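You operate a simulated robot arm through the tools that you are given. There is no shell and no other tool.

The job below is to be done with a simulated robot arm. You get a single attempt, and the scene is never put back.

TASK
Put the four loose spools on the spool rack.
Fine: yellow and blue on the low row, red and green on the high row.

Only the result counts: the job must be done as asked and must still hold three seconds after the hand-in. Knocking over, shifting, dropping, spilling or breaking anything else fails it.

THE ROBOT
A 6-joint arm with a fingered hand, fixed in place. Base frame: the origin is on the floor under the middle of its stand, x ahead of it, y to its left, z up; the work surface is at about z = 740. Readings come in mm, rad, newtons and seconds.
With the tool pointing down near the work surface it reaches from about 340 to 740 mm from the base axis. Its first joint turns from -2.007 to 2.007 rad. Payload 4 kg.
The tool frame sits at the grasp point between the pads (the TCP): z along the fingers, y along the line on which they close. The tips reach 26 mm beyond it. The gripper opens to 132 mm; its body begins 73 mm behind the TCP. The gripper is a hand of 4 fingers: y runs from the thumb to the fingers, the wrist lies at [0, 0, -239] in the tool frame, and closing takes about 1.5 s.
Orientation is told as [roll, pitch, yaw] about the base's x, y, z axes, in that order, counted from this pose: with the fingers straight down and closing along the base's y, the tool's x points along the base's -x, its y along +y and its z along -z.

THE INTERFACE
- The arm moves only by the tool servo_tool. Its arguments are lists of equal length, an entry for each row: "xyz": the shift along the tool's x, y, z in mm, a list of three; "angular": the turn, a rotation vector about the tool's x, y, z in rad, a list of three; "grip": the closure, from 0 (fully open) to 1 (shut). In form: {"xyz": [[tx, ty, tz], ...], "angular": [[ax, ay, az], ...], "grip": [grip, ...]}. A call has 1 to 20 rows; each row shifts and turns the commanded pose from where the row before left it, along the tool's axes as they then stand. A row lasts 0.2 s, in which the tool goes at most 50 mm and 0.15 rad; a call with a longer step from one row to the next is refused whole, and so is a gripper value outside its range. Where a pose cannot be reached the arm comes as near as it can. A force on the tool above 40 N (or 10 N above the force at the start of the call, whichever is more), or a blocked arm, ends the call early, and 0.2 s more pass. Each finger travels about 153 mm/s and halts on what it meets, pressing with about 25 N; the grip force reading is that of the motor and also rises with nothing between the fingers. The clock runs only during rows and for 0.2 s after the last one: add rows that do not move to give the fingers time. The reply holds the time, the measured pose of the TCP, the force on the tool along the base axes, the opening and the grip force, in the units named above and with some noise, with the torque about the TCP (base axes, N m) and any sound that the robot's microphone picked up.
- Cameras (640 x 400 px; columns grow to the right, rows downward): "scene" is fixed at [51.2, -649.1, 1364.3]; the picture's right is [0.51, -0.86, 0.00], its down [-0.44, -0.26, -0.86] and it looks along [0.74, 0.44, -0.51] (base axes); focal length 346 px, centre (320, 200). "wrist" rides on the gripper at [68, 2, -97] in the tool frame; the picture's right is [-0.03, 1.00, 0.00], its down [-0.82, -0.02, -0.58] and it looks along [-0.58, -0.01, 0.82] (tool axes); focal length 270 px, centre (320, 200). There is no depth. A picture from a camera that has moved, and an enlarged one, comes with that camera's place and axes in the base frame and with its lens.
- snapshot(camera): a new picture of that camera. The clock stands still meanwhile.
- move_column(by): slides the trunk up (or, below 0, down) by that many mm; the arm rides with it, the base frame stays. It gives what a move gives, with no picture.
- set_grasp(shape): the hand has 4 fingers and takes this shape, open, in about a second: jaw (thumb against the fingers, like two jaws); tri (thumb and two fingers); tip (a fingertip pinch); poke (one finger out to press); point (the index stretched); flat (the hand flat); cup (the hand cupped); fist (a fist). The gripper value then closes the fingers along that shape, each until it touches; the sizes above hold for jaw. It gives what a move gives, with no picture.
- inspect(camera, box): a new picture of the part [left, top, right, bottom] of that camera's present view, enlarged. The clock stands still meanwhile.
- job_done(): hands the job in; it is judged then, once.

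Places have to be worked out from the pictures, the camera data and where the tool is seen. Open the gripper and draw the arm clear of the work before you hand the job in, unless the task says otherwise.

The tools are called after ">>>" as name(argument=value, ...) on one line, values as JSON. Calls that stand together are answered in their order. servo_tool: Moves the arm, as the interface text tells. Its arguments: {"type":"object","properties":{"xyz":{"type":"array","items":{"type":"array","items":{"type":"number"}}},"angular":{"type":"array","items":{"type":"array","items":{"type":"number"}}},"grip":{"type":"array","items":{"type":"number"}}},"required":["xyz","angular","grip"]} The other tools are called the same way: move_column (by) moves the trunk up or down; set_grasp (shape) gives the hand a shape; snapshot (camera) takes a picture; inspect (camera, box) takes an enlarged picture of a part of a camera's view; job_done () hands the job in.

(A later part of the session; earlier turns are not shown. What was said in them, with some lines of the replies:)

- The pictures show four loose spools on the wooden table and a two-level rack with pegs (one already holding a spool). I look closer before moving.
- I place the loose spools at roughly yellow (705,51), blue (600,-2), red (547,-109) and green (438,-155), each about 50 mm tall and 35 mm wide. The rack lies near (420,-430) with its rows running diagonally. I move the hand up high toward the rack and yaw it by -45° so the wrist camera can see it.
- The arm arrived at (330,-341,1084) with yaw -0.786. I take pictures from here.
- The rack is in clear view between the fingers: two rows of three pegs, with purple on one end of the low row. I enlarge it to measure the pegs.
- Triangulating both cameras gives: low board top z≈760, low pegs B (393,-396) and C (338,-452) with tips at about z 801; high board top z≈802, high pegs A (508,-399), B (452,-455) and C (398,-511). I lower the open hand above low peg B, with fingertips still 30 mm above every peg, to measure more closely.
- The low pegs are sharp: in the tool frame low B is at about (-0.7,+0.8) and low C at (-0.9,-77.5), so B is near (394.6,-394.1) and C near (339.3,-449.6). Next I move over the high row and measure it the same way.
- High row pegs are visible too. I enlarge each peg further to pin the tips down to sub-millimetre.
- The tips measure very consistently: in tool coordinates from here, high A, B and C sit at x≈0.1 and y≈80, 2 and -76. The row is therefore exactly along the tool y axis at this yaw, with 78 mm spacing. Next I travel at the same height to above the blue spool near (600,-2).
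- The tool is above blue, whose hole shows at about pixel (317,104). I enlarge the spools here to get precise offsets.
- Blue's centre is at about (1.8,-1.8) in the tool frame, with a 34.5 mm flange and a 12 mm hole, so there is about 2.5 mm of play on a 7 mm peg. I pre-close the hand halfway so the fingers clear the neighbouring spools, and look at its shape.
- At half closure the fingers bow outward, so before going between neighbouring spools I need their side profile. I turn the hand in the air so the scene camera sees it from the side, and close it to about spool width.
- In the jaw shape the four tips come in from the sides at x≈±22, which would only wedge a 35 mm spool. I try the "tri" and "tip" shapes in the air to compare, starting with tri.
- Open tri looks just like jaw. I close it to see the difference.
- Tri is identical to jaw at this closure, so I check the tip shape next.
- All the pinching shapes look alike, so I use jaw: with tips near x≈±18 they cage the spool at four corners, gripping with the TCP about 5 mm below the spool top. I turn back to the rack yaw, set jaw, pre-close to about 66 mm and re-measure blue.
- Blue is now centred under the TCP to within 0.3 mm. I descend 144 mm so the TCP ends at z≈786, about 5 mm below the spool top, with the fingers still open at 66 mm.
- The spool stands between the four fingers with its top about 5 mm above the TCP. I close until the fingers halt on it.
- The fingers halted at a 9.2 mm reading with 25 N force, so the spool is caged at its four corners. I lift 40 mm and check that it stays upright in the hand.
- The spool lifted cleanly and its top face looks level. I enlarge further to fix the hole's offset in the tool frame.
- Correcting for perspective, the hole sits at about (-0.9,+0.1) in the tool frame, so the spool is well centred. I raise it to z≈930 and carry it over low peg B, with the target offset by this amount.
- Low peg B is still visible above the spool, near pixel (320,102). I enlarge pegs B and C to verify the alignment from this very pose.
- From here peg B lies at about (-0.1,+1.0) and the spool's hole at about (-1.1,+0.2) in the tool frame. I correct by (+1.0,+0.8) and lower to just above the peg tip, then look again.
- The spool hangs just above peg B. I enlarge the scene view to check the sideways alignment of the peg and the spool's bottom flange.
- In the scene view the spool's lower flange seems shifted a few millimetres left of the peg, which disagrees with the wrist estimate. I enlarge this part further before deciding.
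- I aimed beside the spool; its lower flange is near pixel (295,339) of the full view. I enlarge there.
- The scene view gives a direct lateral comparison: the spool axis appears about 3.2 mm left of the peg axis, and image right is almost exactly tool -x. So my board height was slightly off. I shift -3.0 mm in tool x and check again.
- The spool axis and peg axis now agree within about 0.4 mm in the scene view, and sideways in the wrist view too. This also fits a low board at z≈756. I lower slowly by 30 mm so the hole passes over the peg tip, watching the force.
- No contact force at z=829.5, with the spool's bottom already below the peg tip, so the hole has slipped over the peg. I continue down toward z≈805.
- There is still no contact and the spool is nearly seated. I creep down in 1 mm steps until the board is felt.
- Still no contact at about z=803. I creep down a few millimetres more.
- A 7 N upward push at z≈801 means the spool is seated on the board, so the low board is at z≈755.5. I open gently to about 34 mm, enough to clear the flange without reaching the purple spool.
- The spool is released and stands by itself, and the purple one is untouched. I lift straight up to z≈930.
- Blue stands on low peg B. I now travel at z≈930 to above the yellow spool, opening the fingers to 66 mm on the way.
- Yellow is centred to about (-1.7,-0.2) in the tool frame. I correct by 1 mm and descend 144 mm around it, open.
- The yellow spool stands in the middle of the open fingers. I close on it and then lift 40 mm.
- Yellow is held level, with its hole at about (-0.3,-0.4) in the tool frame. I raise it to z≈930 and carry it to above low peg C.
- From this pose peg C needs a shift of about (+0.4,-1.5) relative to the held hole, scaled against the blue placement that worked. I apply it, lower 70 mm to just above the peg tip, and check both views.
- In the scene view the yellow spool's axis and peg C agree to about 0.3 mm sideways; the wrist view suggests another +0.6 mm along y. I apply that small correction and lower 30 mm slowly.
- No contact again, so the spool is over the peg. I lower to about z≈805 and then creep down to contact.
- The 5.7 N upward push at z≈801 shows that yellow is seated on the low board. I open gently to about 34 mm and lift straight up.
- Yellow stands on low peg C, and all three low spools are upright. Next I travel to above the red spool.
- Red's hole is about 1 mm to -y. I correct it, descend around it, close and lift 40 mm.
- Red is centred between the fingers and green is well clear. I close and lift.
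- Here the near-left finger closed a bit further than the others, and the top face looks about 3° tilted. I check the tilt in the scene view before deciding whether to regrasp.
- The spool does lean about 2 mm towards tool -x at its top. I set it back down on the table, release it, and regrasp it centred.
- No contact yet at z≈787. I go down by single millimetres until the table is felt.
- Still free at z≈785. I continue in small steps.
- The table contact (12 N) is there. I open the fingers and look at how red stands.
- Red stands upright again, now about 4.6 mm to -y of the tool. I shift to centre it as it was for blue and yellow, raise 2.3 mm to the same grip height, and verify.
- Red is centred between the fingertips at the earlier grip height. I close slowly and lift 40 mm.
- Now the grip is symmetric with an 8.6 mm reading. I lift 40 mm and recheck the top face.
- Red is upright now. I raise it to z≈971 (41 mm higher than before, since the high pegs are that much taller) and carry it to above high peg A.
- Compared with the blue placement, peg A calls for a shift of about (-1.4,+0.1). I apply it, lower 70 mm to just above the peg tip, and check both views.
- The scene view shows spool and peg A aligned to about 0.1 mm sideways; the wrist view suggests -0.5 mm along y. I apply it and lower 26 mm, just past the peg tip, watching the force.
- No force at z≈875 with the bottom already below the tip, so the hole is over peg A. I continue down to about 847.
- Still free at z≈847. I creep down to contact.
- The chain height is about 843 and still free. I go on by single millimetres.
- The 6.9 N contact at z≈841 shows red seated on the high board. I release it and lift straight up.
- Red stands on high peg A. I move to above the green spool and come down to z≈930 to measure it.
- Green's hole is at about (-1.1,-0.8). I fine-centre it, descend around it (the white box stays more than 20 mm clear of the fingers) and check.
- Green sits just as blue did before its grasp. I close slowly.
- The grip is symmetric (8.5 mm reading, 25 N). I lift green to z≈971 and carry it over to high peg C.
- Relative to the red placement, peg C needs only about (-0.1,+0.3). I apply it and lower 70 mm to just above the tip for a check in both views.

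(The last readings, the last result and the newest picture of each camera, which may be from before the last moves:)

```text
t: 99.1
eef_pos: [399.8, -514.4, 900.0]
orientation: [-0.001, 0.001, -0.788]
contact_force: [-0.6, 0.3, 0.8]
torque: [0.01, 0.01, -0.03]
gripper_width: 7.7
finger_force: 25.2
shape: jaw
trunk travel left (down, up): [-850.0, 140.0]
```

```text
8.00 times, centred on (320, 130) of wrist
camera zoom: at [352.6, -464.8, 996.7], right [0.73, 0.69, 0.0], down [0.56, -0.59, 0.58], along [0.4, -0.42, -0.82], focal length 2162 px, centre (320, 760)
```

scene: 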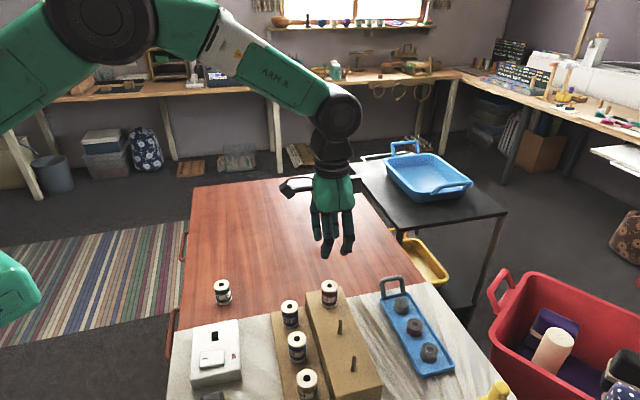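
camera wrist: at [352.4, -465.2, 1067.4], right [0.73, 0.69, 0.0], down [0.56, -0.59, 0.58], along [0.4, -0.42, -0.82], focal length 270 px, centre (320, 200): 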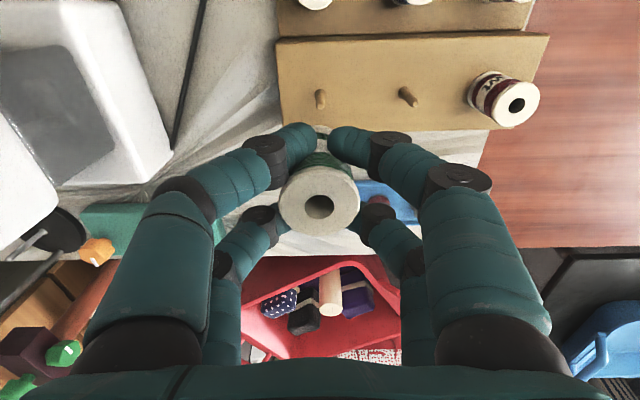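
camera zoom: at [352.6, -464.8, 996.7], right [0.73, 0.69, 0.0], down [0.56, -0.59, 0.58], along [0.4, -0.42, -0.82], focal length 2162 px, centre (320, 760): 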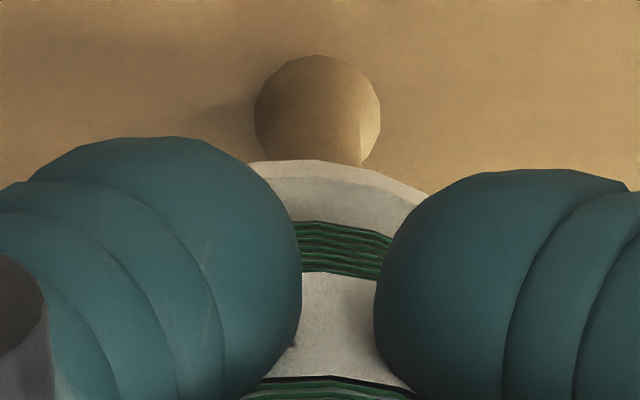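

Both views agree within about a millimetre; I shift +0.4 mm in x as a compromise and lower 26 mm past the tip, watching the force.

>>> servo_tool(xyz=[[0.4, 0, 0], [0, 0, 6], [0, 0, 6], [0, 0, 5], [0, 0, 3], [0, 0, 3], [0, 0, 3], [0, 0, 0]], angular=[[0, 0, 0], [0, 0, 0], [0, 0, 0], [0, 0, 0], [0, 0, 0], [0, 0, 0], [0, 0, 0], [0, 0, 0]], grip=[1, 1, 1, 1, 1, 1, 1, 1])

>>> inspect(camera="scene", box=[325, 320, 385, 375])

```text
t: 100.9
eef_pos: [399.3, -512.2, 875.3]
orientation: [-0.001, 0.0, -0.787]
contact_force: [0.1, 0.2, 0.0]
torque: [-0.01, -0.01, -0.02]
gripper_width: 7.7
finger_force: 25.3
shape: jaw
trunk travel left (down, up): [-850.0, 140.0]
```

```text
7.27 times, centred on (355, 348) of scene
camera zoom: at [51.2, -649.1, 1364.3], right [0.51, -0.86, 0.0], down [-0.44, -0.26, -0.86], along [0.74, 0.44, -0.51], focal length 2517 px, centre (66, -873)
```

zoom: 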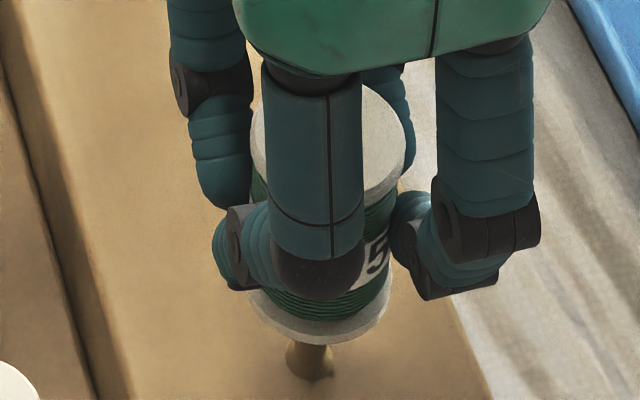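

Free of force again with the bottom below the tip. I lower to about z≈844 and creep to contact.

>>> servo_tool(xyz=[[0, 0, 5], [0, 0, 5], [0, 0, 5], [0, 0, 5], [0, 0, 5], [0, 0, 4], [0, 0, 1], [0, 0, 1], [0, 0, 1], [0, 0, 1], [0, 0, 0]], angular=[[0, 0, 0], [0, 0, 0], [0, 0, 0], [0, 0, 0], [0, 0, 0], [0, 0, 0], [0, 0, 0], [0, 0, 0], [0, 0, 0], [0, 0, 0], [0, 0, 0]], grip=[1, 1, 1, 1, 1, 1, 1, 1, 1, 1, 1])

>>> inspect(camera="scene", box=[325, 320, 385, 375])

```text
t: 103.3
eef_pos: [400.2, -512.4, 842.2]
orientation: [0.0, -0.001, -0.787]
contact_force: [-0.1, -0.1, 2.1]
torque: [0.01, 0.01, -0.02]
gripper_width: 7.7
finger_force: 25.0
shape: jaw
trunk travel left (down, up): [-850.0, 140.0]
```

```text
7.27 times, centred on (355, 348) of scene
camera zoom: at [51.2, -649.1, 1364.3], right [0.51, -0.86, 0.0], down [-0.44, -0.26, -0.86], along [0.74, 0.44, -0.51], focal length 2517 px, centre (66, -873)
```

zoom: 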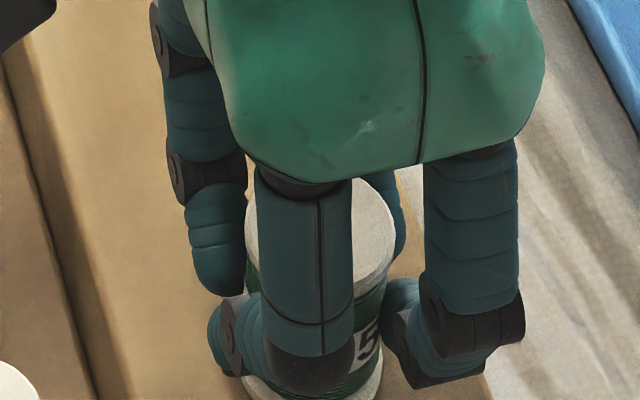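

A 2 N contact begins at z≈842, as with red. I press 0.7 mm more, then release gently.

>>> servo_tool(xyz=[[0, 0, 0.7], [0, 0, 0], [0, 0, 0], [0, 0, 0], [0, 0, 0], [0, 0, 0], [0, 0, 0], [0, 0, 0]], angular=[[0, 0, 0], [0, 0, 0], [0, 0, 0], [0, 0, 0], [0, 0, 0], [0, 0, 0], [0, 0, 0], [0, 0, 0]], grip=[1, 1, 0.92, 0.87, 0.82, 0.77, 0.72, 0.72])

>>> inspect(camera="wrist", box=[220, 80, 420, 260])

```text
t: 105.1
eef_pos: [399.9, -512.4, 840.9]
orientation: [0.0, 0.0, -0.787]
contact_force: [0.2, 0.2, -0.3]
torque: [0.01, -0.05, 0.02]
gripper_width: 36.8
finger_force: 0.1
shape: jaw
trunk travel left (down, up): [-850.0, 140.0]
```

```text
2.22 times, centred on (320, 170) of wrist
camera zoom: at [352.3, -464.4, 937.7], right [0.73, 0.69, 0.0], down [0.56, -0.59, 0.58], along [0.4, -0.42, -0.82], focal length 601 px, centre (320, 267)
```

zoom: 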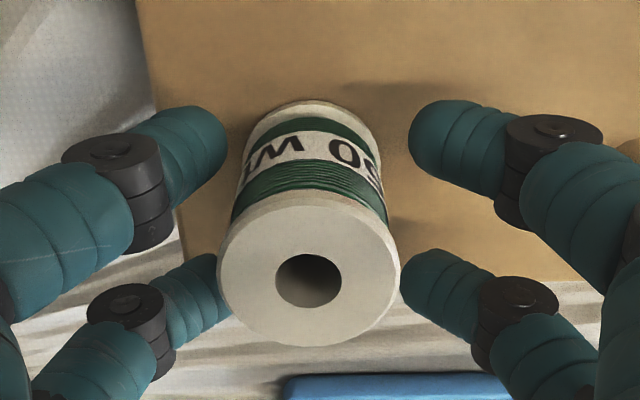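

Green is released and upright on its peg. I lift straight up and then draw the arm back over the open table so that I can inspect everything.

>>> servo_tool(xyz=[[0, 0, -10], [0, 0, -20], [0, 0, -25], [0, 0, -25], [0, 0, -25], [0, 0, -25], [0, 0, -20], [20, 30, 0], [20, 30, 0], [20, 30, 0], [20, 30, 0], [20, 30, 0], [20, 30, 0], [20, 30, 0], [20, 30, 0], [20, 30, 0], [20, 30, 0], [0, 0, 0]], angular=[[0, 0, 0], [0, 0, 0], [0, 0, 0], [0, 0, 0], [0, 0, 0], [0, 0, 0], [0, 0, 0], [0, 0, 0], [0, 0, 0], [0, 0, 0], [0, 0, 0], [0, 0, 0], [0, 0, 0], [0, 0, 0], [0, 0, 0], [0, 0, 0], [0, 0, 0], [0, 0, 0]], grip=[0.72, 0.72, 0.72, 0.72, 0.72, 0.72, 0.72, 0.6, 0.5, 0.4, 0.3, 0.2, 0.1, 0, 0, 0, 0, 0])

>>> snapshot(camera="scene")

>>> inspect(camera="scene", box=[250, 270, 400, 400])

>>> snapshot(camera="wrist")

```text
t: 108.9
eef_pos: [471.5, -158.2, 992.6]
orientation: [0.0, 0.0, -0.788]
contact_force: [0.9, -0.5, -0.2]
torque: [0.0, -0.04, -0.03]
gripper_width: 132.0
finger_force: 0.1
shape: jaw
trunk travel left (down, up): [-850.0, 140.0]
```

```text
taken
```

scene: 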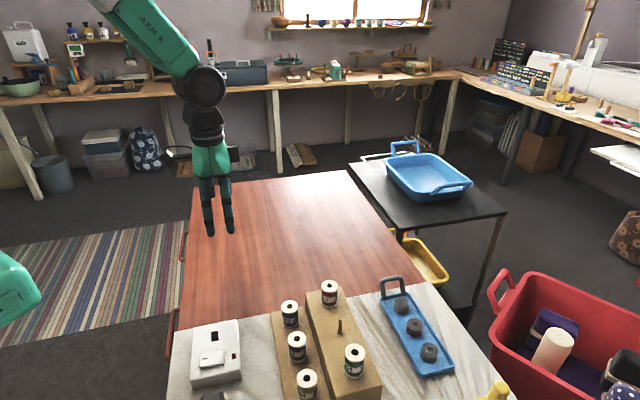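

```text
3.08 times, centred on (325, 335) of scene
camera zoom: at [51.2, -649.1, 1364.3], right [0.51, -0.86, 0.0], down [-0.44, -0.26, -0.86], along [0.74, 0.44, -0.51], focal length 1065 px, centre (305, -215)
```

zoom: 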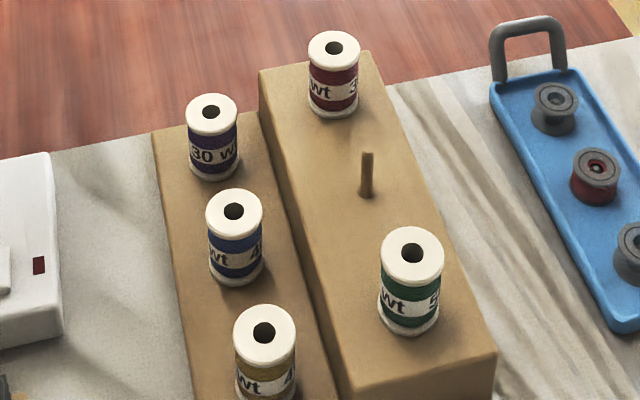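

```text
taken
camera wrist: at [424.1, -111.1, 1088.7], right [0.73, 0.69, 0.0], down [0.56, -0.59, 0.58], along [0.4, -0.42, -0.82], focal length 270 px, centre (320, 200)
```

wrist: 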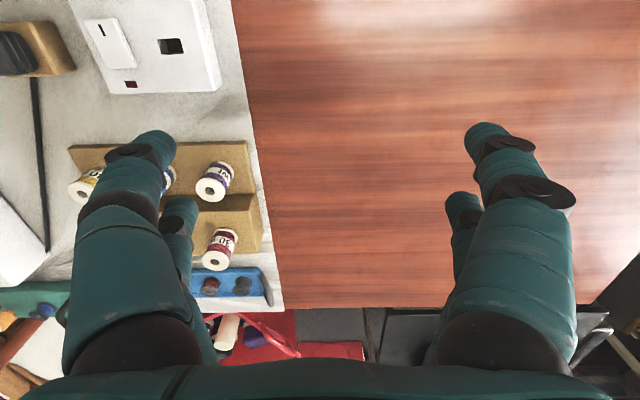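

All four spools stand upright and seated on pegs: blue and yellow on the low row beside the untouched purple one, red and green on the high row. The gripper is open and the arm is clear over the bare table, so I hand the job in.

>>> job_done()

```text
The job is handed in.
```

All four spools are on the rack, and I've handed the job in. Blue and yellow are on the low row next to the purple spool that was already there. Red and green are on the two ends of the high row, leaving its middle peg empty.

In the last pictures every spool stood upright and fully seated, and nothing else on the table had visibly moved. The gripper was open and the arm clear of the rack.

Red leaned slightly the first time I picked it up. I set it back down on the table, which shifted it a few millimetres, and gripped it again before placing it.
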